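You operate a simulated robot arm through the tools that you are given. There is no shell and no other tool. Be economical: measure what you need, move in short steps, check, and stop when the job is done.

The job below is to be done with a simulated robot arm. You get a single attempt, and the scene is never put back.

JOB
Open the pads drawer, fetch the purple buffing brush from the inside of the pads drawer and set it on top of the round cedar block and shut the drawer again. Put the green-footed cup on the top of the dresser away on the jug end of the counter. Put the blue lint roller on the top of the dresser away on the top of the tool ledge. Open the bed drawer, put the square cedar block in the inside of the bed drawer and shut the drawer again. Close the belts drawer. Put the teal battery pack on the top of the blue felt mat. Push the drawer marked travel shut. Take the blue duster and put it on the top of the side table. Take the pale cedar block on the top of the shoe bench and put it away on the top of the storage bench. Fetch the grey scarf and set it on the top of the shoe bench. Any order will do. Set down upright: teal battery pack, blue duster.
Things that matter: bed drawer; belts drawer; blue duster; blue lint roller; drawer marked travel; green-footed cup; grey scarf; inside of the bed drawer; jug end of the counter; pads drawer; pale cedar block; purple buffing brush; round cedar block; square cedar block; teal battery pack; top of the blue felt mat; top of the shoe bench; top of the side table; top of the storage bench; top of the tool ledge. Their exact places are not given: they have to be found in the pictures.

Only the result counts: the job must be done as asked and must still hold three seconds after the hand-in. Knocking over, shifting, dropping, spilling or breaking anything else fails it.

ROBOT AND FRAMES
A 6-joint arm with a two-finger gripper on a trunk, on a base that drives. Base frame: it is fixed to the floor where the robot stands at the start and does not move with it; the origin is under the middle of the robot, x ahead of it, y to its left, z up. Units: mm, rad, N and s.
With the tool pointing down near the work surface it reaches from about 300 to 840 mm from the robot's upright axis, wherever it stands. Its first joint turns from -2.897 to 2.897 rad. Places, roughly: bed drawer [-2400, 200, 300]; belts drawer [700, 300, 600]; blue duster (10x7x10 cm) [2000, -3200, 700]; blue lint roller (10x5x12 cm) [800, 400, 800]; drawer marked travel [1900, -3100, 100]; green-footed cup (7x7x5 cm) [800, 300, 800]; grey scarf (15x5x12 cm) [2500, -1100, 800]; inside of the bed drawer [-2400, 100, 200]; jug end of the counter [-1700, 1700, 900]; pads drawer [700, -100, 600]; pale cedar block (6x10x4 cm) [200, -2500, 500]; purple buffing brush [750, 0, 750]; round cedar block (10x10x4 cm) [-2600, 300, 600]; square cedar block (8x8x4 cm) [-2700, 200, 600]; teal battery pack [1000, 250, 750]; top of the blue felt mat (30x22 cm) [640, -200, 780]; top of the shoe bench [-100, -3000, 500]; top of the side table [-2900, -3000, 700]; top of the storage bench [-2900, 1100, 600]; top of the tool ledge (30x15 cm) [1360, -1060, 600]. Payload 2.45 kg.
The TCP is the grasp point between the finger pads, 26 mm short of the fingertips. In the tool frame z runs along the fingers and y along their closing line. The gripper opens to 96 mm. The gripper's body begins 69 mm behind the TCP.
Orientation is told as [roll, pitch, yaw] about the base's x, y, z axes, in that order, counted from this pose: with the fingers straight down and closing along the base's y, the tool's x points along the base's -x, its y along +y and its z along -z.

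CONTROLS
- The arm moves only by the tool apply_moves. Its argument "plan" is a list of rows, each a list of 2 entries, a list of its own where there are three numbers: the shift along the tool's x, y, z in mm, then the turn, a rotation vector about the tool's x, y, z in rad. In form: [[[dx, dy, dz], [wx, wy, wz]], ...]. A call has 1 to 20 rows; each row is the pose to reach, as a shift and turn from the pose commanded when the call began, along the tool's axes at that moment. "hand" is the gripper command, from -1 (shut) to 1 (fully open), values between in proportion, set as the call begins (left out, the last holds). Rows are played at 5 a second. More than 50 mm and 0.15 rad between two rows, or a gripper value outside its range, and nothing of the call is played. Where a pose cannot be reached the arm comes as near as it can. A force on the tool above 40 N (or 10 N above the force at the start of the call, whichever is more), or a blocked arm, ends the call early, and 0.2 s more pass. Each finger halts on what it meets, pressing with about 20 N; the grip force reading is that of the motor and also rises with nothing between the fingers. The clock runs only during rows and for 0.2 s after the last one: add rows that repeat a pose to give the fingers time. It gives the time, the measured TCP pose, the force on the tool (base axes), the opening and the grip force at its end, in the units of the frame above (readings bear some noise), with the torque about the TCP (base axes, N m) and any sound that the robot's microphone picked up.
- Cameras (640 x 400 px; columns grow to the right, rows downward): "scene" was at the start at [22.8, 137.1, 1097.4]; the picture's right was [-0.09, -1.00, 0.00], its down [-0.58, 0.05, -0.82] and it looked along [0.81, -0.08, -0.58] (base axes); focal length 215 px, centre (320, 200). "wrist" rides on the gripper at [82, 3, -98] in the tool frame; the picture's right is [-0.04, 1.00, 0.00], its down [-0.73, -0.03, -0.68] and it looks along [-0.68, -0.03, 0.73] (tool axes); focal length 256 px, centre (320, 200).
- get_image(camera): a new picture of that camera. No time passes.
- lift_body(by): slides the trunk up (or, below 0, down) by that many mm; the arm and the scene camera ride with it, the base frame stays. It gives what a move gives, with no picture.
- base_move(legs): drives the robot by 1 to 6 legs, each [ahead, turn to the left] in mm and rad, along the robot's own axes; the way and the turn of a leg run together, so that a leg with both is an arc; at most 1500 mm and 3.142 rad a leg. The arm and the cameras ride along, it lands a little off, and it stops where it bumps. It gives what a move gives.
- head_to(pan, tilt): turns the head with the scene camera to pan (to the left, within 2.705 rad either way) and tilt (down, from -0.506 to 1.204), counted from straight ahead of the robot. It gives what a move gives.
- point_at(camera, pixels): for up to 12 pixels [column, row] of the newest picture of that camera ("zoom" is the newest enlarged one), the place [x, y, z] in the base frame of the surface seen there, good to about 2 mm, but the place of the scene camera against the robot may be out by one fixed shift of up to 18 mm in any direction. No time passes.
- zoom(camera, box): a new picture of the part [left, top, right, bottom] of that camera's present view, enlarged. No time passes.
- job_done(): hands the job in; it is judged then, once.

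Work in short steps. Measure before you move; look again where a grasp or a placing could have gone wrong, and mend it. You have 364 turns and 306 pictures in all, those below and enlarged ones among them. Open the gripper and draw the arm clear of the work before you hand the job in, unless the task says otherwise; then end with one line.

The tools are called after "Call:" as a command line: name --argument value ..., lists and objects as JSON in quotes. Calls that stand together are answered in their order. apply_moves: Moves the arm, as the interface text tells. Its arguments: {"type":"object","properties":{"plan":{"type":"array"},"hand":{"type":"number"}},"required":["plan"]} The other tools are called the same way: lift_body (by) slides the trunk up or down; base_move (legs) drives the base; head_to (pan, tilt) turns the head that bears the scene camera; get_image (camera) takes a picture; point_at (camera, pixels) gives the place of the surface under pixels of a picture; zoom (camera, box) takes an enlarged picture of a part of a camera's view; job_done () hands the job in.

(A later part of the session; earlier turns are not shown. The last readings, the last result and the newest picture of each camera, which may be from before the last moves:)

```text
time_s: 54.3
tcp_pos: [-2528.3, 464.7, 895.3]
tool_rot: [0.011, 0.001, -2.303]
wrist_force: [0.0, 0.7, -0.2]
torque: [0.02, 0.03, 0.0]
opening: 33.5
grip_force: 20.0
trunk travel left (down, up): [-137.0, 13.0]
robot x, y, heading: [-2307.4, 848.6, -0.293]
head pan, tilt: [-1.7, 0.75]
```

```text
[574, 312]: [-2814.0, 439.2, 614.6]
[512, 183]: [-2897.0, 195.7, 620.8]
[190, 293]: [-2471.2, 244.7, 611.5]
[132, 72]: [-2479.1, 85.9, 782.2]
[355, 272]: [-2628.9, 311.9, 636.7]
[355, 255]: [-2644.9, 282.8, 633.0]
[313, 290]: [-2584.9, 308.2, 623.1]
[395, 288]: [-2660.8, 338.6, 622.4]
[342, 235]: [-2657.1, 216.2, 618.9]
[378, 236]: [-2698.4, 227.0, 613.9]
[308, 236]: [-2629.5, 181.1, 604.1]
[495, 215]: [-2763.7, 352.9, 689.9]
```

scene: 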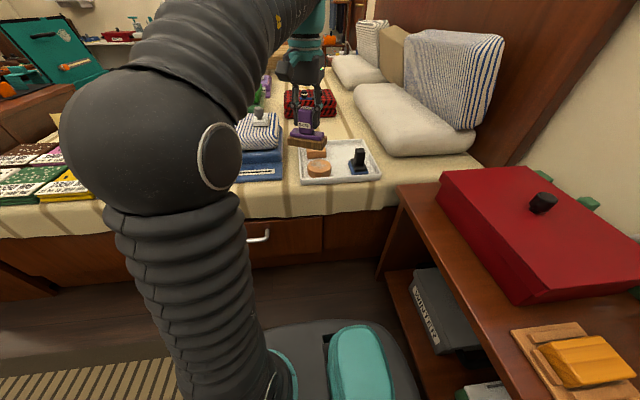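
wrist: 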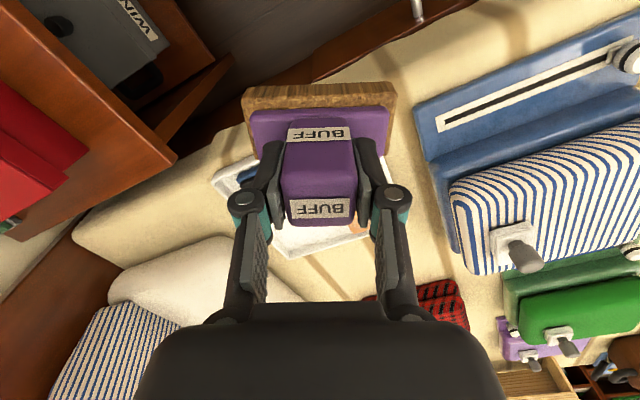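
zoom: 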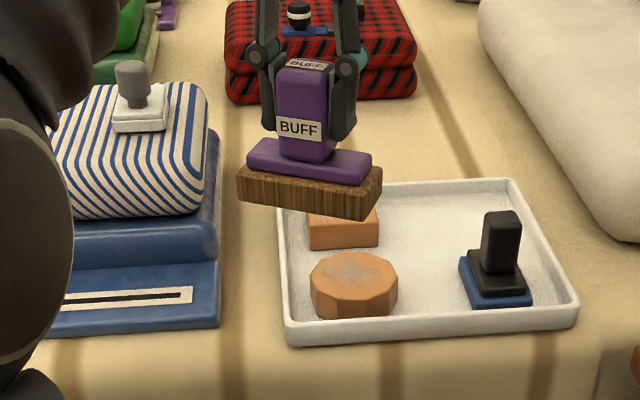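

Shift of scene camera ≈ (+4,+12,+9.5). Round block centre ≈ [-2623,325,645]; brush bottom ≈ 66 mm below TCP. Move over it and descend to z≈765, then check.

Call:
apply_moves --plan '[[[-42, 6, 0], [0, 0, 0]], [[-84, 12, 0], [0, 0, 0]], [[-126, 18, 0], [0, 0, 0]], [[-167, 23, 0], [0, 0, 0]], [[-167, 23, 40], [0, 0, 0]], [[-167, 23, 85], [0, 0, 0]], [[-167, 23, 130], [0, 0, 0]]]'

Call:
get_image --camera "wrist"

Call:
zoom --camera "scene" --box '[250, 90, 400, 200]'

```text
time_s: 55.9
tcp_pos: [-2624.6, 323.9, 764.9]
tool_rot: [0.012, 0.002, -2.305]
wrist_force: [0.1, 0.6, -1.4]
torque: [-0.02, 0.04, -0.03]
opening: 33.4
grip_force: 19.6
out of reach, approached as far as the arm can: row 4
trunk travel left (down, up): [-137.0, 13.0]
robot x, y, heading: [-2306.8, 843.9, -0.301]
head pan, tilt: [-1.7, 0.75]
```

```text
268 pictures are left
```

wrist: 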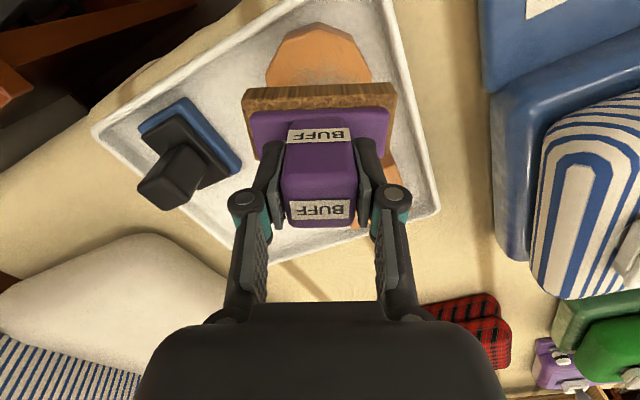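

```text
3.64 times, centred on (325, 145) of scene
```

zoom: 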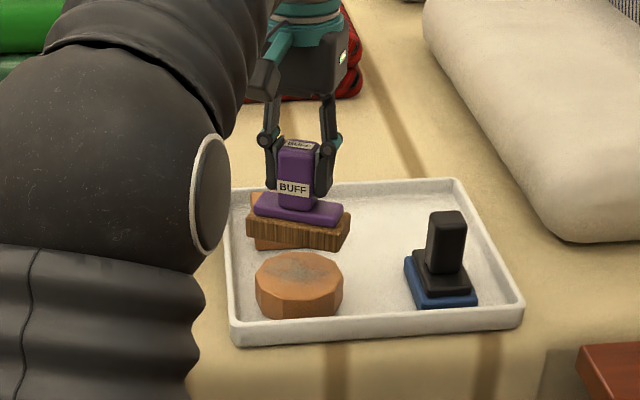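

Measuring the block outline in the wrist view to centre the brush.

Call:
point_at --camera "wrist" --pixels '[[320, 40], [285, 50], [355, 50], [275, 72], [365, 72], [320, 30], [320, 87], [247, 97], [393, 97], [268, 80], [371, 80], [320, 75]]'

```text
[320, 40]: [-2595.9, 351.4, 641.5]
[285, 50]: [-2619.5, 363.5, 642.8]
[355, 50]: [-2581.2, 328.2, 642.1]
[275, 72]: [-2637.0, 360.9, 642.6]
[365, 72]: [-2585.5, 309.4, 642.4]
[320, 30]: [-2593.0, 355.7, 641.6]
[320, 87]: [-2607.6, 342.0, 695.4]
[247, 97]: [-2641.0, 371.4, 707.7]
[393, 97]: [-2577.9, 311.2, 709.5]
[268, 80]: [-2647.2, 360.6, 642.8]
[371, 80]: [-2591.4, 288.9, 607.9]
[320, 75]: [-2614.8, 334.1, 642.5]
```

Centred within a few mm (block top 642.5). Descend 50 mm slowly.

Call:
apply_moves --plan '[[[0, 0, 25], [0, 0, 0]], [[0, 0, 40], [0, 0, 0]], [[0, 0, 45], [0, 0, 0]], [[0, 0, 49], [0, 0, 0]]]'

Call:
zoom --camera "wrist" --box '[200, 40, 440, 240]'

```text
time_s: 56.9
tcp_pos: [-2621.8, 322.7, 716.6]
tool_rot: [0.012, -0.002, -2.305]
wrist_force: [-2.7, -1.7, 8.4]
torque: [-0.23, 0.4, 0.02]
opening: 33.6
grip_force: 20.0
trunk travel left (down, up): [-137.0, 13.0]
robot x, y, heading: [-2302.8, 847.3, -0.295]
head pan, tilt: [-1.7, 0.75]
```

```text
2.00 times, centred on (320, 140) of wrist
```

zoom: 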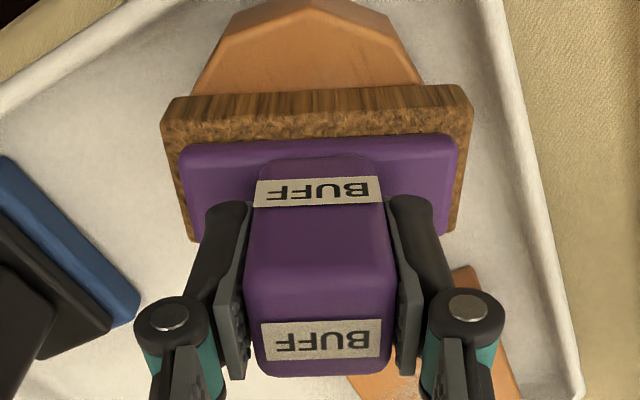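

Contact (8.4 N) with a torque suggesting far-side contact. Check from the scene camera.

Call:
zoom --camera "scene" --box '[270, 120, 370, 190]'

```text
5.71 times, centred on (320, 155) of scene
```

zoom: 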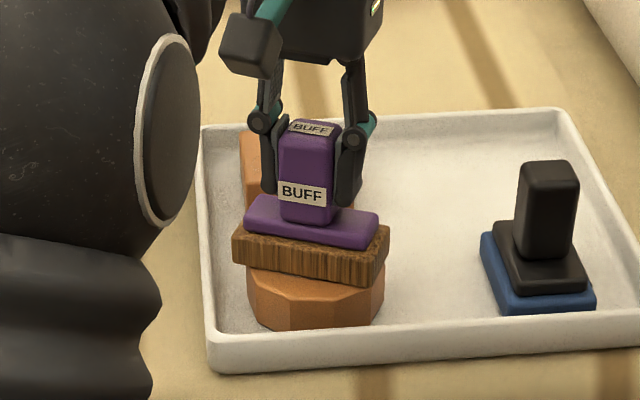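

Brush sits on the round block. Release with a modest opening and lift clear.

Call:
apply_moves --plan '[[[0, 0, 1], [0, 0, 0]], [[0, 0, 1], [0, 0, 0]], [[0, 0, 1], [0, 0, 0]]]' --hand 0.1

Call:
apply_moves --plan '[[[0, 0, -20], [0, 0, 0]], [[0, 0, -60], [0, 0, 0]], [[0, 0, -110], [0, 0, 0]]]'

Call:
get_image --camera "wrist"

Call:
zoom --camera "scene" --box '[250, 110, 390, 200]'

```text
time_s: 57.7
tcp_pos: [-2623.3, 322.9, 714.7]
tool_rot: [0.012, 0.001, -2.303]
wrist_force: [0.6, 1.3, 0.2]
torque: [0.0, 0.01, -0.01]
opening: 52.8
grip_force: 0.1
trunk travel left (down, up): [-137.0, 13.0]
robot x, y, heading: [-2306.7, 850.4, -0.291]
head pan, tilt: [-1.7, 0.75]
```

```text
time_s: 58.5
tcp_pos: [-2623.5, 323.5, 826.9]
tool_rot: [0.011, 0.005, -2.303]
wrist_force: [-0.5, -0.3, 0.1]
torque: [0.03, 0.01, -0.05]
opening: 53.1
grip_force: 0.1
trunk travel left (down, up): [-137.0, 13.0]
robot x, y, heading: [-2308.0, 845.7, -0.296]
head pan, tilt: [-1.7, 0.75]
```

```text
264 pictures are left
```

wrist: 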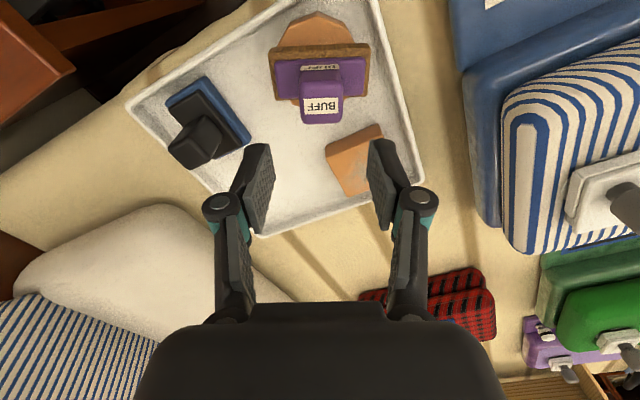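

```text
4.44 times, centred on (320, 155) of scene
```

zoom: 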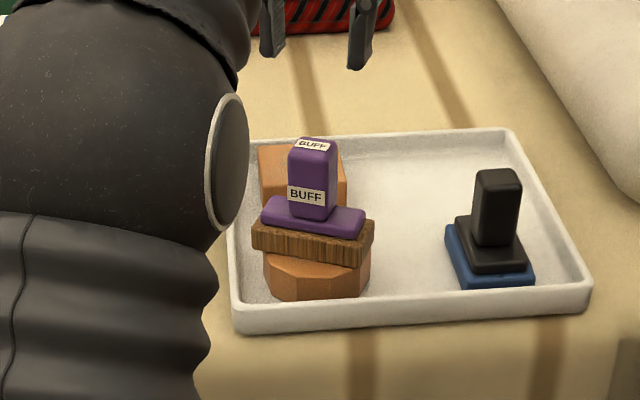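

Brush stands on the round block. Now go to the SHEETS (bed) drawer: retract the arm over the aisle to in front of its handle and face the bed (yaw -1.884).

Call:
apply_moves --plan '[[[41, 21, 0], [0, 0, -0.052]], [[82, 41, 0], [0, 0, -0.105]], [[123, 62, 0], [0, 0, -0.157]], [[164, 83, 0], [0, 0, -0.21]], [[204, 104, 0], [0, 0, -0.262]], [[245, 124, 0], [0, 0, -0.314]], [[286, 145, 0], [0, 0, -0.367]], [[327, 166, 0], [0, 0, -0.419]]]' --hand -1

Call:
lift_body --by -130

Call:
get_image --camera "wrist"

Call:
get_image --camera "scene"

```text
time_s: 60.3
tcp_pos: [-2281.3, 459.1, 827.7]
tool_rot: [0.012, -0.003, -1.883]
wrist_force: [-0.2, -0.5, 0.4]
torque: [0.04, -0.02, -0.01]
opening: 0.1
grip_force: 20.5
trunk travel left (down, up): [-137.0, 13.0]
robot x, y, heading: [-2308.1, 849.0, -0.297]
head pan, tilt: [-1.7, 0.75]
```

```text
time_s: 61.9
tcp_pos: [-2280.6, 460.0, 697.9]
tool_rot: [0.013, -0.003, -1.886]
wrist_force: [-0.4, -0.4, 0.1]
torque: [0.01, 0.01, 0.02]
opening: 0.0
grip_force: 19.3
trunk travel left (down, up): [-7.0, 143.0]
robot x, y, heading: [-2305.2, 850.4, -0.296]
head pan, tilt: [-1.7, 0.75]
```

```text
262 pictures are left
```

wrist: 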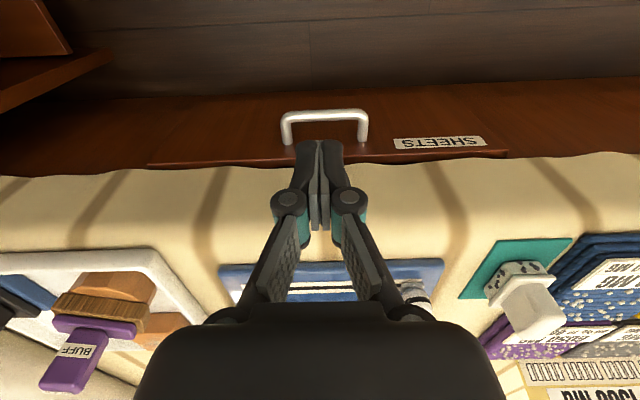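

```text
261 pictures are left
```

scene: 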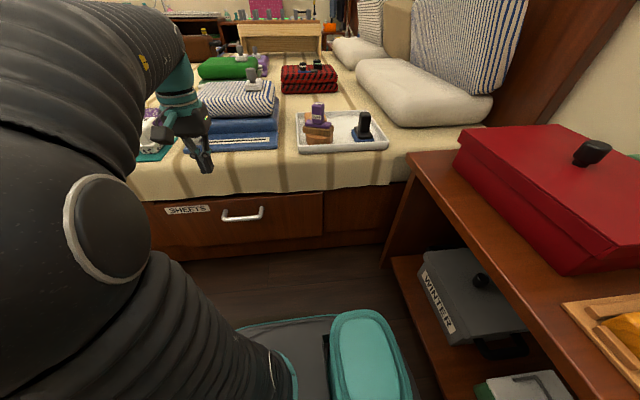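

Measure the handle and drawer edges in the wrist view.

Call:
point_at --camera "wrist" --pixels '[[287, 116], [325, 113], [362, 115], [284, 140], [366, 138], [160, 160], [500, 155], [310, 95], [325, 165], [240, 164], [400, 168], [420, 95]]'

```text
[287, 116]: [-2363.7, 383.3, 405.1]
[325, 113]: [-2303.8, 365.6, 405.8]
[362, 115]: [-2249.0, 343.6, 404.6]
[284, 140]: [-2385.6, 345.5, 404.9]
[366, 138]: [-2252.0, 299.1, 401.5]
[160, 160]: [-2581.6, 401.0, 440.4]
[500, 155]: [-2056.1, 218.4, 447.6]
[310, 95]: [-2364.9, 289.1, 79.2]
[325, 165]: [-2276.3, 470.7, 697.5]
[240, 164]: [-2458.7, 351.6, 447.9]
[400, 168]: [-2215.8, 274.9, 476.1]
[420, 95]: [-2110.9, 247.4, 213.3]
```

Handle centre [-2306,364], top z 405, face ~52 mm behind. Approach tilted 0.4 rad and descend inside the loop to z 402.

Call:
apply_moves --plan '[[[-45, 3, 0], [0, -0.13, 0]], [[-85, 6, 20], [0, -0.26, 0.02]], [[-119, 7, 40], [0, -0.4, 0.02]], [[-119, 7, 85], [0, -0.4, 0.02]], [[-119, 7, 130], [0, -0.4, 0.02]], [[-119, 7, 175], [0, -0.4, 0.02]], [[-119, 7, 215], [0, -0.4, 0.02]], [[-119, 7, 240], [0, -0.4, 0.02]]]'

Call:
get_image --camera "wrist"

```text
time_s: 63.7
tcp_pos: [-2309.5, 341.6, 456.7]
tool_rot: [0.018, -0.403, -1.911]
wrist_force: [0.3, -0.5, 0.5]
torque: [0.0, 0.01, 0.02]
opening: 0.0
grip_force: 19.6
trunk travel left (down, up): [-7.0, 143.0]
robot x, y, heading: [-2303.7, 847.7, -0.295]
head pan, tilt: [-1.7, 0.75]
```

```text
260 pictures are left
```

wrist: 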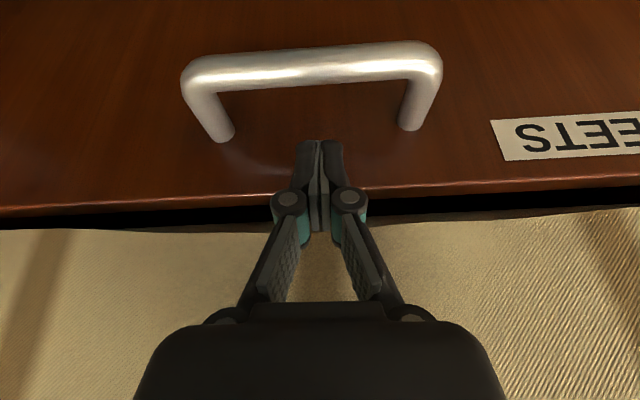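

Descend the last 55 mm, then pull 190 mm out toward the robot.

Call:
apply_moves --plan '[[[10, 0, 25], [0, 0, 0]], [[21.6, 0, 50.6], [0, 0, 0]], [[40, 0, 42.8], [0, 0, 0]], [[60, 0, 34.3], [0, 0, 0]], [[80, 0, 25.7], [0, 0, 0]], [[100, 0, 17.2], [0, 0, 0]], [[120, 0, 8.7], [0, 0, 0]], [[140, 0, 0.1], [0, 0, 0]], [[160, 0, -8.4], [0, 0, 0]], [[180, 0, -16.9], [0, 0, 0]], [[196, 0, -23.7], [0, 0, 0]]]'

Call:
get_image --camera "wrist"

Call:
get_image --camera "scene"

```text
time_s: 66.1
tcp_pos: [-2244.2, 483.2, 421.2]
tool_rot: [0.019, -0.402, -1.91]
wrist_force: [0.3, 0.7, -0.3]
torque: [-0.02, 0.0, 0.01]
opening: 0.1
grip_force: 19.9
out of reach, approached as far as the arm can: row 9, 10, 11
trunk travel left (down, up): [-7.0, 143.0]
robot x, y, heading: [-2305.0, 848.7, -0.295]
head pan, tilt: [-1.7, 0.75]
```

```text
259 pictures are left
```

wrist: 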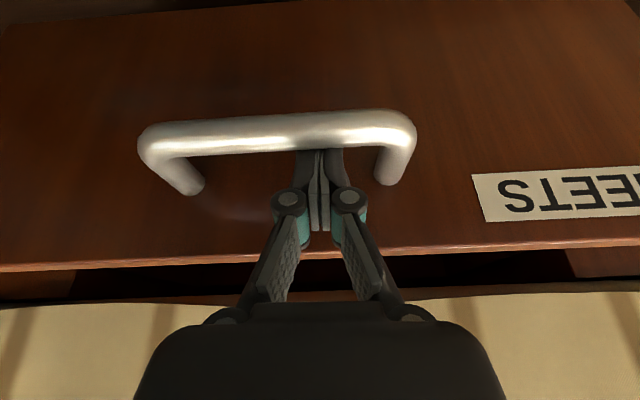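

```text
258 pictures are left
```

scene: 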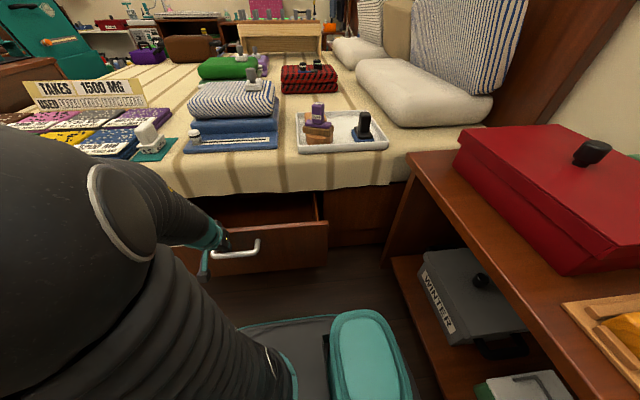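

Arm reached its inner limit at ~150 mm opening. Untilt the tool in place (drawer void gives clearance now) to gain reach.

Call:
apply_moves --plan '[[[0, 0, 0], [0, 0.1, 0]], [[0, 0, 0], [0, 0.2, 0]], [[0, 0, 0], [0, 0.3, 0]], [[0, 0, 0], [0, 0.4, 0]], [[0, 0, 0], [0, 0.4, 0]]]'

Call:
get_image --camera "wrist"

```text
time_s: 67.3
tcp_pos: [-2246.6, 482.1, 420.0]
tool_rot: [0.015, 0.0, -1.904]
wrist_force: [0.0, -0.2, 0.8]
torque: [-0.01, -0.01, 0.0]
opening: 0.0
grip_force: 20.1
trunk travel left (down, up): [-7.0, 143.0]
robot x, y, heading: [-2299.7, 850.4, -0.295]
head pan, tilt: [-1.7, 0.75]
```

```text
257 pictures are left
```

wrist: 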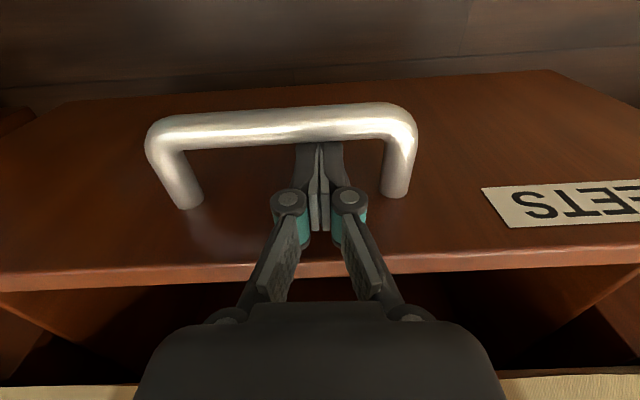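

Still hooked. Lower 17 mm and pull 60 mm more.

Call:
apply_moves --plan '[[[0, 0, 17], [0, 0, 0]], [[20, 0, 17], [0, 0, 0]], [[40, 0, 17], [0, 0, 0]], [[60, 0, 17], [0, 0, 0]]]'

Call:
get_image --camera "wrist"

```text
time_s: 68.3
tcp_pos: [-2228.2, 539.0, 405.5]
tool_rot: [0.015, -0.002, -1.903]
wrist_force: [0.0, -2.1, -0.2]
torque: [-0.01, 0.04, -0.03]
opening: 0.0
grip_force: 20.6
trunk travel left (down, up): [-7.0, 143.0]
robot x, y, heading: [-2303.1, 846.4, -0.296]
head pan, tilt: [-1.7, 0.75]
```

```text
256 pictures are left
```

wrist: 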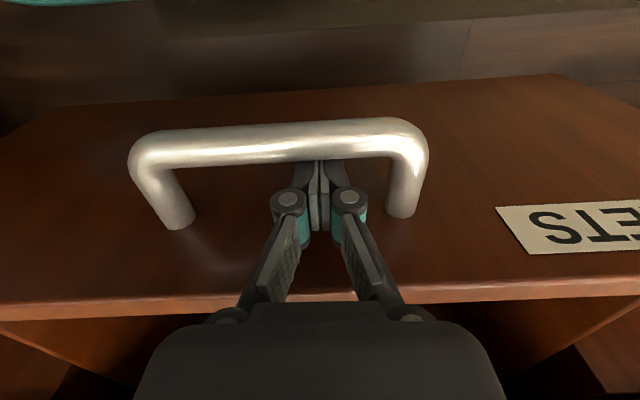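

Drawer open ~205 mm. Rise vertically and look inside.

Call:
apply_moves --plan '[[[0, 0, -45], [0, 0, 0]], [[0, 0, -90], [0, 0, 0]], [[0, 0, -135], [0, 0, 0]], [[0, 0, -180], [0, 0, 0]], [[0, 0, -225], [0, 0, 0]], [[0, 0, -270], [0, 0, 0]]]'

Call:
lift_body --by 130

Call:
get_image --camera "wrist"

Call:
get_image --camera "scene"

```text
time_s: 69.7
tcp_pos: [-2231.0, 538.1, 673.8]
tool_rot: [0.015, -0.001, -1.904]
wrist_force: [-0.6, -0.4, 0.2]
torque: [0.01, 0.06, 0.0]
opening: 0.1
grip_force: 20.0
trunk travel left (down, up): [-7.0, 143.0]
robot x, y, heading: [-2303.9, 846.8, -0.29]
head pan, tilt: [-1.7, 0.75]
```

```text
time_s: 71.3
tcp_pos: [-2230.7, 537.9, 803.1]
tool_rot: [0.015, -0.004, -1.903]
wrist_force: [0.5, 0.4, 0.1]
torque: [0.0, -0.01, 0.01]
opening: 0.0
grip_force: 20.1
trunk travel left (down, up): [-137.0, 13.0]
robot x, y, heading: [-2302.9, 850.8, -0.29]
head pan, tilt: [-1.7, 0.75]
```

```text
255 pictures are left
```

wrist: 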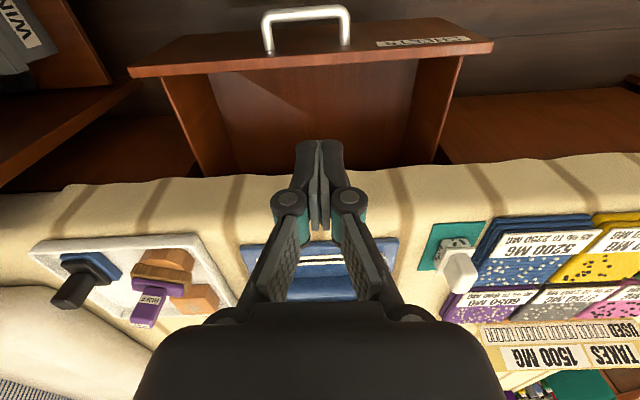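

```text
254 pictures are left
```

scene: 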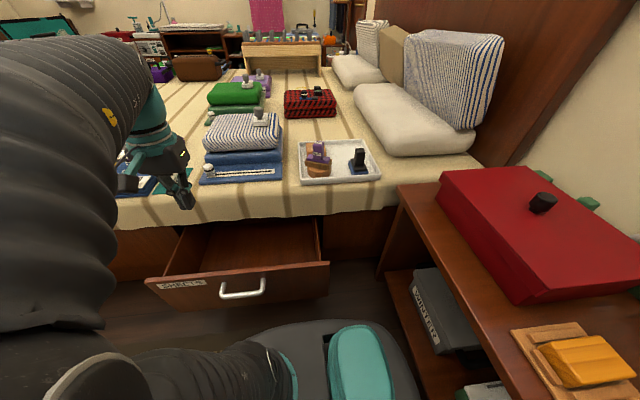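

Drawer is empty. Measure drawer floor/walls and the square block in the wrist view.

Call:
point_at --camera "wrist" --pixels '[[290, 110], [250, 140], [390, 110], [135, 72], [490, 45], [190, 285], [180, 300], [205, 305], [215, 290], [165, 255], [205, 175], [440, 160]]'

Call:
zoom --camera "wrist" --box '[20, 220, 260, 350]'

```text
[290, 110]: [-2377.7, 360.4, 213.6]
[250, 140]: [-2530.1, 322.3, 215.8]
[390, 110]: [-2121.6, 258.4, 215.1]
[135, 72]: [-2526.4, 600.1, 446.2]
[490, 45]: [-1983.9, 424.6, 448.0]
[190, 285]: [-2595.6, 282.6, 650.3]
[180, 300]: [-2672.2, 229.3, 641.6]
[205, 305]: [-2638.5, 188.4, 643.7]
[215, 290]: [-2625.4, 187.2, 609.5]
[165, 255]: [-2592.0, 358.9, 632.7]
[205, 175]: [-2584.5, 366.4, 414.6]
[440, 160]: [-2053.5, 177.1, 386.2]
```

```text
2.67 times, centred on (140, 285) of wrist
```

zoom: 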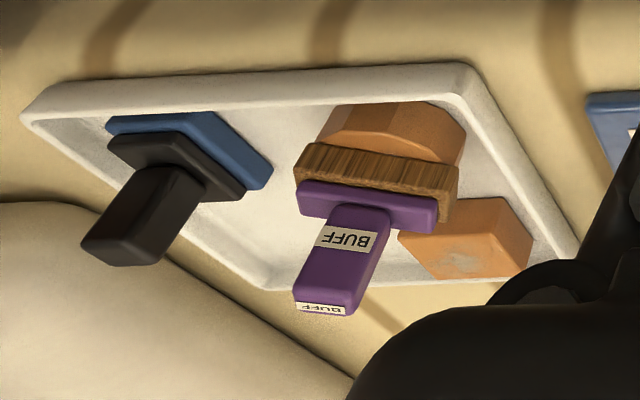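

Now fetch the square block: move above [-2650,205] at z≈805 with yaw turned to about -0.31 (camera side to the headboard), gripper open.

Call:
apply_moves --plan '[[[-37.6, -24, -5], [0, 0, -0.133]], [[-75.2, -47.9, -5], [0, 0, -0.266]], [[-112.8, -71.9, -5], [0, 0, -0.398]], [[-150.4, -95.8, -5], [0, 0, -0.531]], [[-188, -119.8, -5], [0, 0, -0.664]], [[-225.7, -143.7, -5], [0, 0, -0.797]], [[-263.3, -167.7, -5], [0, 0, -0.929]], [[-300.9, -191.6, -5], [0, 0, -1.062]], [[-338.5, -215.6, -5], [0, 0, -1.195]], [[-376.1, -239.5, -5], [0, 0, -1.328]], [[-413.7, -263.5, -5], [0, 0, -1.46]], [[-451.3, -287.4, -5], [0, 0, -1.593]]]' --hand 1

Call:
get_image --camera "wrist"

```text
time_s: 73.9
tcp_pos: [-2614.2, 255.1, 773.6]
tool_rot: [0.001, -0.018, -0.33]
wrist_force: [0.0, -1.0, -2.5]
torque: [0.09, -0.07, 0.02]
opening: 96.2
grip_force: 0.1
out of reach, approached as far as the arm can: row 11, 12
trunk travel left (down, up): [-137.0, 13.0]
robot x, y, heading: [-2306.1, 847.7, -0.294]
head pan, tilt: [-1.7, 0.75]
```

```text
252 pictures are left
```

wrist: 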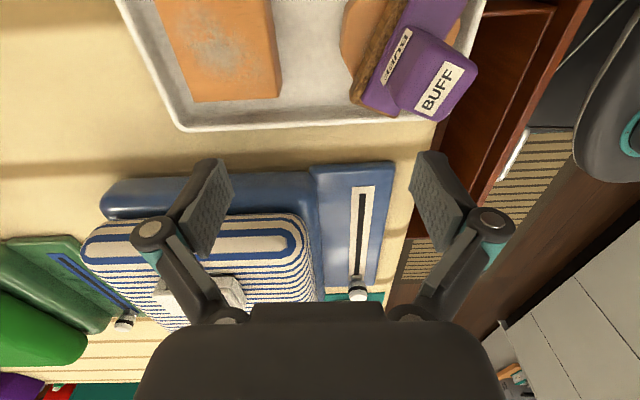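

Measure block top corners now.

Call:
point_at --camera "wrist" --pixels '[[192, 98], [280, 95], [265, 5], [168, 5], [220, 50], [480, 75], [440, 118], [360, 105], [385, 110], [225, 92]]'

Call:
zoom --camera "wrist" --box '[130, 0, 330, 125]'

```text
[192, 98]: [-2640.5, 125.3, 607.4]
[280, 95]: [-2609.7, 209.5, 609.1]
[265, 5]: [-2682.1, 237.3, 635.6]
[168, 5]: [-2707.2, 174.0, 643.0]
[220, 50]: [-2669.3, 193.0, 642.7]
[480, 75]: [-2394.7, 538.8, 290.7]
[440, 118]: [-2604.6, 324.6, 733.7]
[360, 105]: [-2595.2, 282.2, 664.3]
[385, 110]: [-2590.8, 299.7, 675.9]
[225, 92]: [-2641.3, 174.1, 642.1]
```

```text
3.20 times, centred on (230, 62) of wrist
```

zoom: 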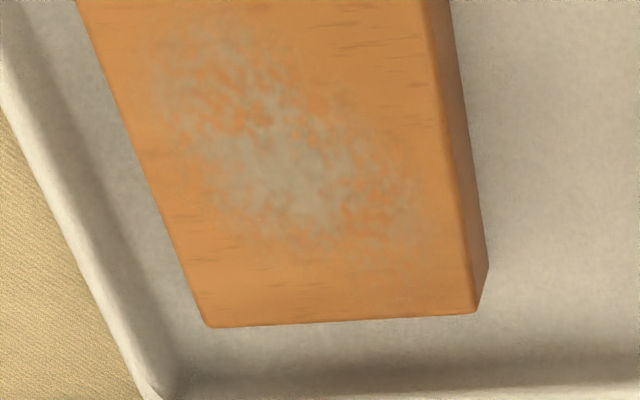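

Call:
point_at --camera "zoom" --pixels '[[214, 318], [464, 306], [95, 12], [420, 12], [345, 160], [150, 160], [450, 160], [340, 316], [150, 385]]'

```text
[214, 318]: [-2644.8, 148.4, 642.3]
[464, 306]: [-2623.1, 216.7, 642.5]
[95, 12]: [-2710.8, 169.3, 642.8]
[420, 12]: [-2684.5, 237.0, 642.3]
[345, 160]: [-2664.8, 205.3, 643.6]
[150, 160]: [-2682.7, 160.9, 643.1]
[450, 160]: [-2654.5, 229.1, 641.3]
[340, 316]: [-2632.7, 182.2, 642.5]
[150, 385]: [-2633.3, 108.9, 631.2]
```

Square block centre ≈ [-2671,194], yaw -0.308, top 642.5. Move over it (biased 6 mm to the brush side to clear the tray rim), staying high, then descend.

Call:
apply_moves --plan '[[[9, -17, 0], [0, 0.005, -0.005]], [[17, -35, 5], [0, 0.01, -0.01]], [[26, -52, 15], [0, 0.015, -0.018]], [[34, -70, 40], [0, 0.018, -0.022]], [[34, -70, 70], [0, 0.018, -0.022]]]'

Call:
get_image --camera "wrist"

```text
time_s: 75.1
tcp_pos: [-2658.3, 217.1, 696.0]
tool_rot: [-0.005, 0.003, -0.287]
wrist_force: [0.5, 0.8, 0.7]
torque: [-0.01, 0.04, -0.01]
opening: 95.8
grip_force: 0.1
out of reach, approached as far as the arm can: row 2, 3, 4, 5
trunk travel left (down, up): [-137.0, 13.0]
robot x, y, heading: [-2304.7, 851.4, -0.294]
head pan, tilt: [-1.7, 0.75]
```

```text
250 pictures are left
```

wrist: 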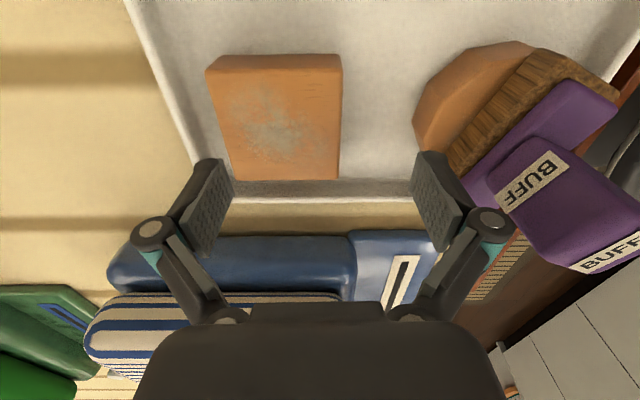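

Near max reach; raising the trunk 13 mm helps, then align at z≈676.

Call:
lift_body --by 12.5

Call:
apply_moves --plan '[[[2, -6, 25], [0, 0, 0.01]], [[5.4, -19.3, 34], [0, 0, 0.021]], [[5.4, -19.3, 36], [0, 0, 0.021]]]'

Call:
get_image --camera "wrist"

```text
time_s: 75.7
tcp_pos: [-2658.2, 216.7, 707.9]
tool_rot: [-0.003, 0.002, -0.286]
wrist_force: [0.1, 0.8, -0.2]
torque: [-0.05, -0.02, 0.0]
opening: 96.3
grip_force: 0.1
trunk travel left (down, up): [-150.0, 0.0]
robot x, y, heading: [-2301.8, 848.4, -0.294]
head pan, tilt: [-1.7, 0.75]
```

```text
time_s: 76.5
tcp_pos: [-2666.8, 205.3, 666.8]
tool_rot: [-0.004, 0.001, -0.311]
wrist_force: [0.1, -0.3, 0.4]
torque: [0.01, -0.01, 0.02]
opening: 95.9
grip_force: 0.1
out of reach, approached as far as the arm can: row 2, 3
trunk travel left (down, up): [-150.0, 0.0]
robot x, y, heading: [-2301.1, 848.6, -0.297]
head pan, tilt: [-1.7, 0.75]
```

```text
249 pictures are left
```

wrist: 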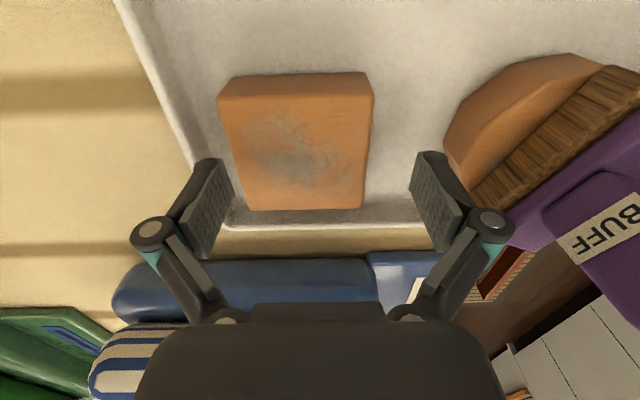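

Re-measure the block corners from here before descending.

Call:
point_at --camera "wrist" --pixels '[[246, 206], [360, 205], [222, 102], [368, 98], [300, 150], [222, 175], [412, 175]]'

```text
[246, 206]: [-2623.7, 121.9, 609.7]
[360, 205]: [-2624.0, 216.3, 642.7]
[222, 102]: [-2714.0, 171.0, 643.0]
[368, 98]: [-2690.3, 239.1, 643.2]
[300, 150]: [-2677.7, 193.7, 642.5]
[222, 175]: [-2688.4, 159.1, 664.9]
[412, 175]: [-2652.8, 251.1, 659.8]
```

Left finger overlaps the block edge by ~1 mm; need 6 mm further out. Use a slight 0.05 rad outward tilt to gain reach.

Call:
apply_moves --plan '[[[0, 0, -4], [0.05, 0, 0]], [[-1, -6, -3], [0.05, 0, 0]], [[-1, -6, -2], [0.05, 0, 0]]]'

Call:
get_image --camera "wrist"

```text
time_s: 77.3
tcp_pos: [-2668.6, 197.1, 672.5]
tool_rot: [-0.052, 0.002, -0.308]
wrist_force: [-0.5, -0.2, 0.7]
torque: [0.03, 0.01, -0.01]
opening: 95.8
grip_force: 0.1
out of reach, approached as far as the arm can: row 1
trunk travel left (down, up): [-150.0, 0.0]
robot x, y, heading: [-2306.2, 851.6, -0.299]
head pan, tilt: [-1.7, 0.75]
```

```text
248 pictures are left
```

wrist: 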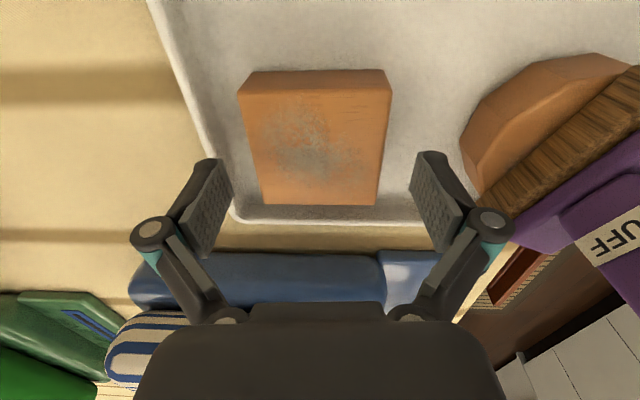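

Aligned. Descend 27 mm with 2 mm bias back and close.

Call:
apply_moves --plan '[[[0, 2, 10], [0, 0, 0]], [[0, 2, 20], [0, 0, 0]], [[0, 2, 28], [-0.03, 0, 0]]]'

Call:
get_image --camera "wrist"

```text
time_s: 78.1
tcp_pos: [-2670.6, 192.5, 644.4]
tool_rot: [-0.025, 0.002, -0.31]
wrist_force: [-0.7, 0.8, 0.5]
torque: [0.0, -0.03, -0.02]
opening: 96.2
grip_force: 0.0
out of reach, approached as far as the arm can: row 1, 2, 3
trunk travel left (down, up): [-150.0, 0.0]
robot x, y, heading: [-2307.1, 850.3, -0.296]
head pan, tilt: [-1.7, 0.75]
```

```text
247 pictures are left
```

wrist: 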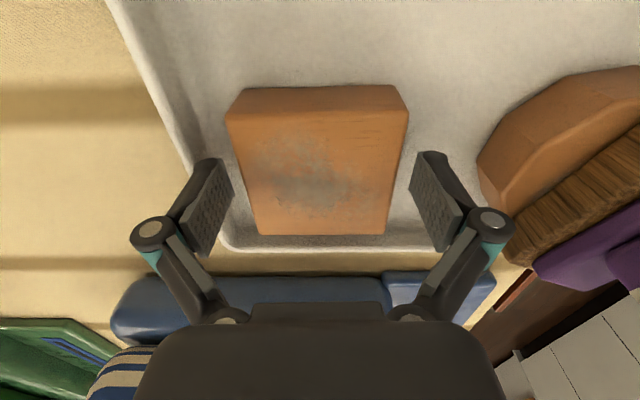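

Fingers straddle the block; close.

Call:
apply_moves --plan '[[[0, 0, 0], [0, 0, 0]], [[0, 0, 0], [0, 0, 0]], [[0, 0, 0], [0, 0, 0]]]' --hand -1

Call:
apply_moves --plan '[[[0, 5, -10], [0, 0, 0]], [[0, 15, -40], [0, 0, 0]], [[0, 20, -50], [0, 0, 0]]]'

Call:
get_image --camera "wrist"

```text
time_s: 78.9
tcp_pos: [-2668.4, 193.2, 646.2]
tool_rot: [-0.022, 0.001, -0.31]
wrist_force: [-0.6, 0.2, 3.8]
torque: [-0.16, 0.11, -0.07]
opening: 79.1
grip_force: 19.6
trunk travel left (down, up): [-150.0, 0.0]
robot x, y, heading: [-2298.3, 848.6, -0.295]
head pan, tilt: [-1.7, 0.75]
```

```text
time_s: 79.7
tcp_pos: [-2664.4, 212.4, 695.4]
tool_rot: [-0.02, 0.002, -0.311]
wrist_force: [0.2, -0.5, -1.2]
torque: [-0.02, -0.02, -0.02]
opening: 78.6
grip_force: 19.8
trunk travel left (down, up): [-150.0, 0.0]
robot x, y, heading: [-2302.3, 851.3, -0.292]
head pan, tilt: [-1.7, 0.75]
```

```text
246 pictures are left
```

wrist: 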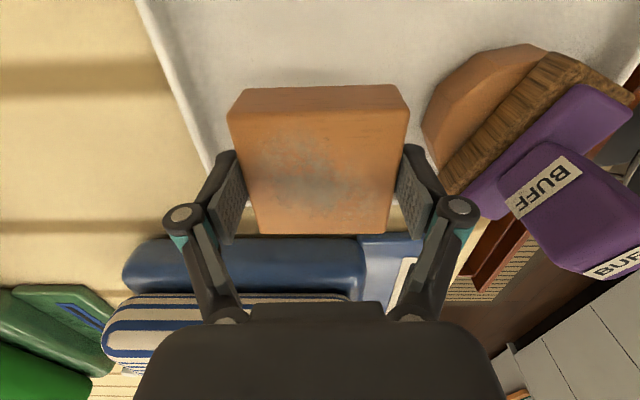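

Block held (79 mm). Measure neighbors to plan a clear way out around the brush.

Call:
point_at --camera "wrist" --pixels '[[250, 300], [240, 240], [370, 243], [340, 300], [500, 200], [480, 150], [580, 170], [605, 260], [470, 185], [318, 105], [318, 90]]'

Call:
zoom --camera "scene" --box '[180, 60, 400, 200]'

```text
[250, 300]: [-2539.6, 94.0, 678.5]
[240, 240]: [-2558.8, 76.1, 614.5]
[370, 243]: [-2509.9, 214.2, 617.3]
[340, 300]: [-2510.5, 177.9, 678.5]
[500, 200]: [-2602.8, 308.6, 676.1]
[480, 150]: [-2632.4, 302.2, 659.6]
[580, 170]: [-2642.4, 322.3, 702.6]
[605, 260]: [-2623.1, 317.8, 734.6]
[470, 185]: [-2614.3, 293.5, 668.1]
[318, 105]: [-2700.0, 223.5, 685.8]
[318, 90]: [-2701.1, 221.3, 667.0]
```

```text
2.86 times, centred on (290, 130) of scene
```

zoom: 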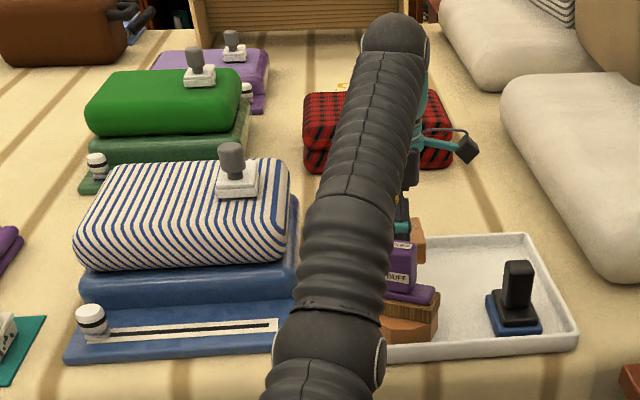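

Route: shift toward foot 80 mm, then out toward the aisle while rising (clear of brush handle and striped pile), to above the drawer at N≈-2350, T≈-323.

Call:
apply_moves --plan '[[[-40, 0, -5], [0, 0, 0]], [[-80, 0, -12], [0, 0, 0]], [[-80, 20, -35], [0, 0, 0]], [[-80, 40, -60], [0, 0, 0]], [[-80, 85, -75], [0, 0, 0]], [[-85, 130, -75], [0, 0, 0]], [[-110, 172, -75], [0, 0, 0]], [[-145, 207, -75], [0, 0, 0]], [[-180, 240, -75], [0, 0, 0]], [[-215, 272, -75], [0, 0, 0]], [[-249, 296, -75], [0, 0, 0]]]'

Call:
get_image --camera "wrist"

Call:
zoom --camera "scene" --box '[140, 80, 400, 320]'

```text
time_s: 82.1
tcp_pos: [-2335.2, 417.7, 763.0]
tool_rot: [-0.023, 0.002, -0.31]
wrist_force: [-0.5, -0.2, -1.5]
torque: [-0.01, 0.01, 0.0]
opening: 78.6
grip_force: 19.9
trunk travel left (down, up): [-150.0, 0.0]
robot x, y, heading: [-2298.3, 847.5, -0.299]
head pan, tilt: [-1.7, 0.75]
```

```text
244 pictures are left
```

wrist: 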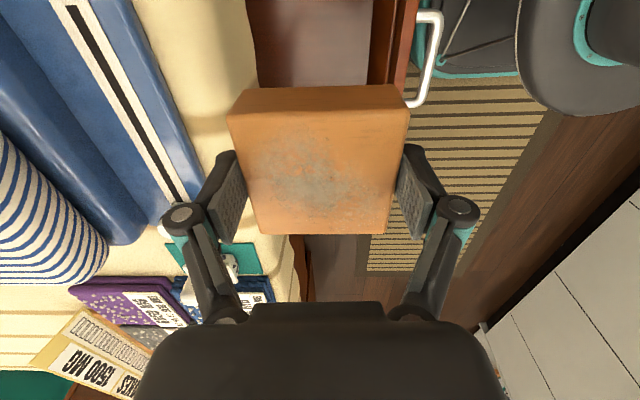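

```text
1.67 times, centred on (270, 200) of scene
```

zoom: 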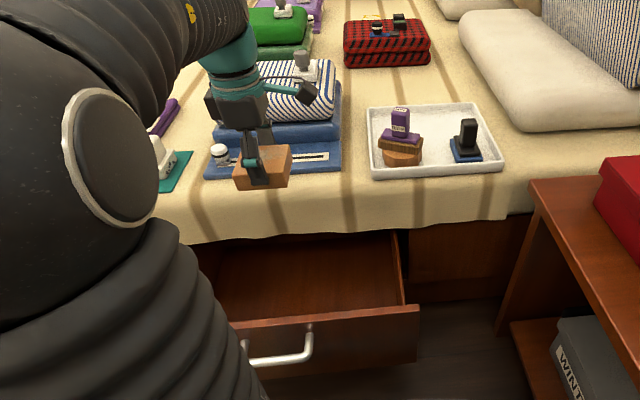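

Positioned over the drawer interior. Lower trunk and descend into the drawer to z≈300.

Call:
lift_body --by -145

Call:
apply_moves --plan '[[[0, 0, 45], [0, 0, 0]], [[0, 0, 90], [0, 0, 0]], [[0, 0, 135], [0, 0, 0]], [[0, 0, 180], [0, 0, 0]], [[0, 0, 225], [0, 0, 0]], [[0, 0, 270], [0, 0, 0]], [[0, 0, 315], [0, 0, 0]]]'

Call:
get_image --camera "wrist"

Call:
get_image --camera "scene"

```text
time_s: 83.8
tcp_pos: [-2336.4, 418.7, 617.4]
tool_rot: [-0.024, 0.002, -0.31]
wrist_force: [0.7, -0.2, -0.7]
torque: [-0.02, 0.02, -0.01]
opening: 78.9
grip_force: 20.5
trunk travel left (down, up): [-5.0, 145.0]
robot x, y, heading: [-2303.5, 850.4, -0.295]
head pan, tilt: [-1.7, 0.75]
```

```text
time_s: 85.4
tcp_pos: [-2338.6, 411.2, 306.6]
tool_rot: [-0.023, 0.002, -0.309]
wrist_force: [0.2, -0.5, -1.1]
torque: [-0.01, 0.01, -0.01]
opening: 78.9
grip_force: 20.2
trunk travel left (down, up): [-5.0, 145.0]
robot x, y, heading: [-2299.8, 846.9, -0.292]
head pan, tilt: [-1.7, 0.75]
```

```text
242 pictures are left
```

wrist: 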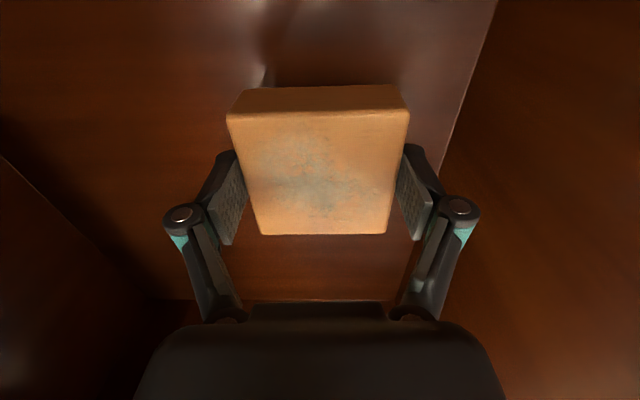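

```text
241 pictures are left
```

scene: 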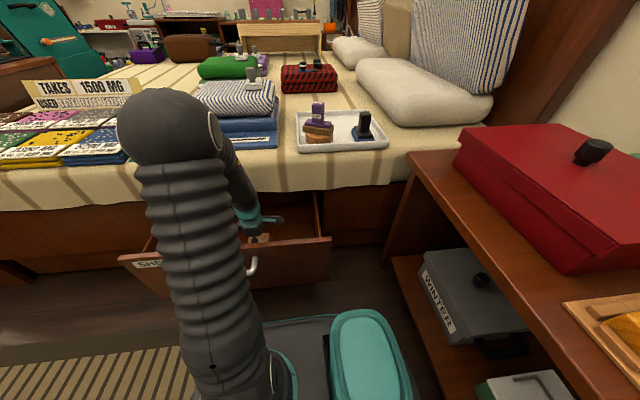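

Continue down slowly to contact near z≈256.

Call:
apply_moves --plan '[[[0, 0, 25], [0, 0, 0]], [[0, 0, 40], [0, 0, 0]], [[0, 0, 46], [0, 0, 0]], [[0, 0, 50], [0, 0, 0]]]'

```text
time_s: 86.4
tcp_pos: [-2338.1, 409.9, 252.0]
tool_rot: [-0.023, 0.002, -0.311]
wrist_force: [-0.5, -0.2, -0.8]
torque: [0.0, 0.02, 0.01]
opening: 78.8
grip_force: 19.6
trunk travel left (down, up): [-5.0, 145.0]
robot x, y, heading: [-2303.8, 852.0, -0.294]
head pan, tilt: [-1.7, 0.75]
```

Call:
apply_moves --plan '[[[0, 0, 3], [0, 0, 0]], [[0, 0, 6], [0, 0, 0]], [[0, 0, 8], [0, 0, 0]]]'

Call:
get_image --camera "wrist"

```text
time_s: 87.2
tcp_pos: [-2339.3, 411.1, 244.7]
tool_rot: [-0.023, 0.002, -0.309]
wrist_force: [-1.0, -2.1, 14.2]
torque: [0.07, -0.01, 0.0]
opening: 79.2
grip_force: 19.5
trunk travel left (down, up): [-5.0, 145.0]
robot x, y, heading: [-2303.4, 847.0, -0.296]
head pan, tilt: [-1.7, 0.75]
```

```text
240 pictures are left
```

wrist: 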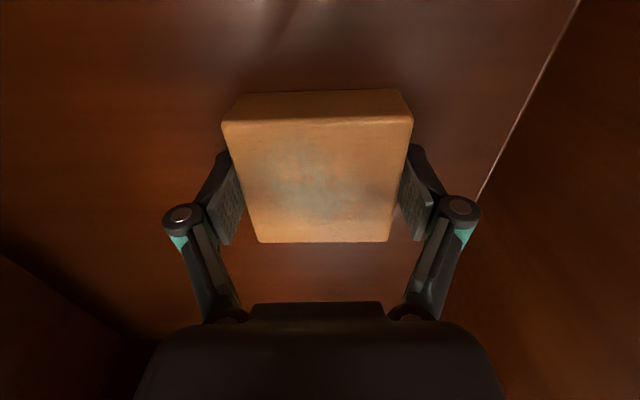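

Contact with the drawer floor. Release and rise out.

Call:
apply_moves --plan '[[[0, 0, 0], [0, 0, 0]], [[0, 0, 0], [0, 0, 0]]]' --hand 1

Call:
apply_moves --plan '[[[0, 0, -40], [0, 0, 0]], [[0, 0, -85], [0, 0, 0]], [[0, 0, -130], [0, 0, 0]], [[0, 0, -175], [0, 0, 0]], [[0, 0, -220], [0, 0, 0]], [[0, 0, -265], [0, 0, 0]], [[0, 0, -310], [0, 0, 0]], [[0, 0, -355], [0, 0, 0]], [[0, 0, -400], [0, 0, 0]]]'

Call:
get_image --camera "wrist"

```text
time_s: 87.8
tcp_pos: [-2338.5, 411.0, 244.7]
tool_rot: [-0.023, 0.002, -0.31]
wrist_force: [0.1, 0.6, -0.2]
torque: [-0.01, -0.01, 0.01]
opening: 96.0
grip_force: 0.0
trunk travel left (down, up): [-5.0, 145.0]
robot x, y, heading: [-2301.7, 849.2, -0.293]
head pan, tilt: [-1.7, 0.75]
```

```text
time_s: 89.8
tcp_pos: [-2340.0, 419.2, 647.4]
tool_rot: [-0.023, 0.002, -0.308]
wrist_force: [0.4, 0.8, 0.1]
torque: [0.02, -0.01, -0.01]
opening: 95.9
grip_force: 0.1
trunk travel left (down, up): [-5.0, 145.0]
robot x, y, heading: [-2305.0, 848.4, -0.292]
head pan, tilt: [-1.7, 0.75]
```

```text
239 pictures are left
```

wrist: 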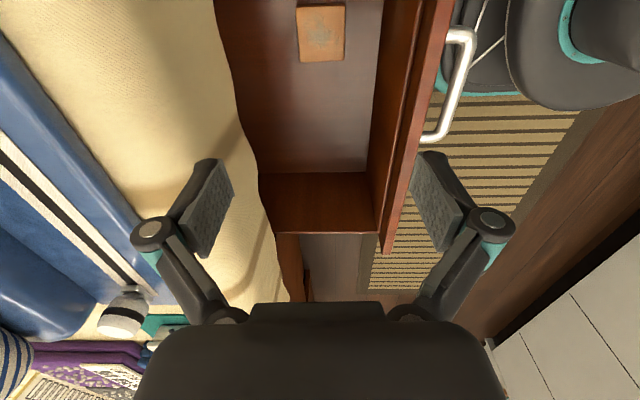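

Block is in the drawer. Now close it: go in front of the drawer face beside the handle (N≈-2190), facing the bed.

Call:
apply_moves --plan '[[[-13.9, 13.4, 0], [0, 0, 0.133]], [[-27.8, 26.9, 0], [0, 0, 0.266]], [[-41.7, 40.3, 0], [0, 0, 0.399]], [[-55.7, 53.7, 0], [0, 0, 0.532]], [[-69.6, 67.2, 0], [0, 0, 0.665]], [[-83.5, 80.6, 0], [0, 0, 0.799]], [[-97.4, 94, 0], [0, 0, 0.932]], [[-111.3, 107.5, 0], [0, 0, 1.065]], [[-125.2, 120.9, 0], [0, 0, 1.198]], [[-139.2, 134.3, 0], [0, 0, 1.331]], [[-153.1, 147.8, 0], [0, 0, 1.464]], [[-167, 161.2, 0], [0, 0, 1.597]]]' --hand -1

Call:
get_image --camera "wrist"

```text
time_s: 92.4
tcp_pos: [-2125.5, 523.1, 642.4]
tool_rot: [-0.003, -0.023, -1.907]
wrist_force: [1.0, 0.5, -0.8]
torque: [-0.01, 0.0, 0.01]
opening: 0.1
grip_force: 20.3
trunk travel left (down, up): [-5.0, 145.0]
robot x, y, heading: [-2304.1, 849.0, -0.293]
head pan, tilt: [-1.7, 0.75]
```

```text
238 pictures are left
```

wrist: 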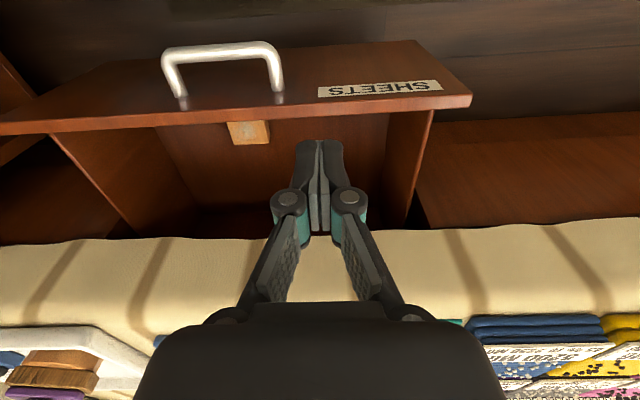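

Call:
point_at --camera "wrist" --pixels '[[310, 60], [310, 100], [440, 60], [440, 90], [30, 115], [220, 50], [280, 60]]'

```text
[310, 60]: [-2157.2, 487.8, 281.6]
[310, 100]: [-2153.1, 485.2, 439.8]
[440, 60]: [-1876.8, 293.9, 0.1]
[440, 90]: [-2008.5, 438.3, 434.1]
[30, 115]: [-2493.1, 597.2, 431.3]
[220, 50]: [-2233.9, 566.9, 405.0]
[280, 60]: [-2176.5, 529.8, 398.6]
```

Face is at T≈-201, fingers 30 mm clear. Tilt 0.4 and descend to z≈400.

Call:
apply_moves --plan '[[[0, 0, 40], [0, -0.12, 0]], [[0, 0, 80], [0, -0.25, 0]], [[0, 0, 125], [0, -0.38, 0]], [[0, 0, 165], [0, -0.38, 0]], [[0, 0, 205], [0, -0.38, 0]], [[0, 0, 240], [0, -0.38, 0]]]'

Call:
get_image --camera "wrist"

```text
time_s: 93.8
tcp_pos: [-2130.7, 513.3, 399.4]
tool_rot: [-0.001, -0.402, -1.905]
wrist_force: [0.4, 0.3, 0.4]
torque: [-0.03, 0.0, -0.01]
opening: 0.0
grip_force: 19.9
out of reach, approached as far as the arm can: row 6
trunk travel left (down, up): [-5.0, 145.0]
robot x, y, heading: [-2304.8, 848.5, -0.293]
head pan, tilt: [-1.7, 0.75]
```

```text
237 pictures are left
```

wrist: 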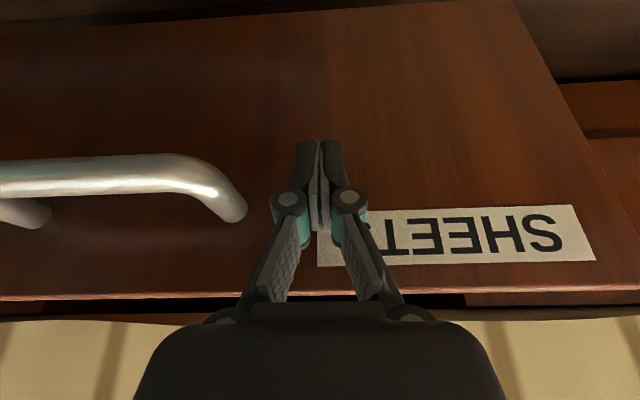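

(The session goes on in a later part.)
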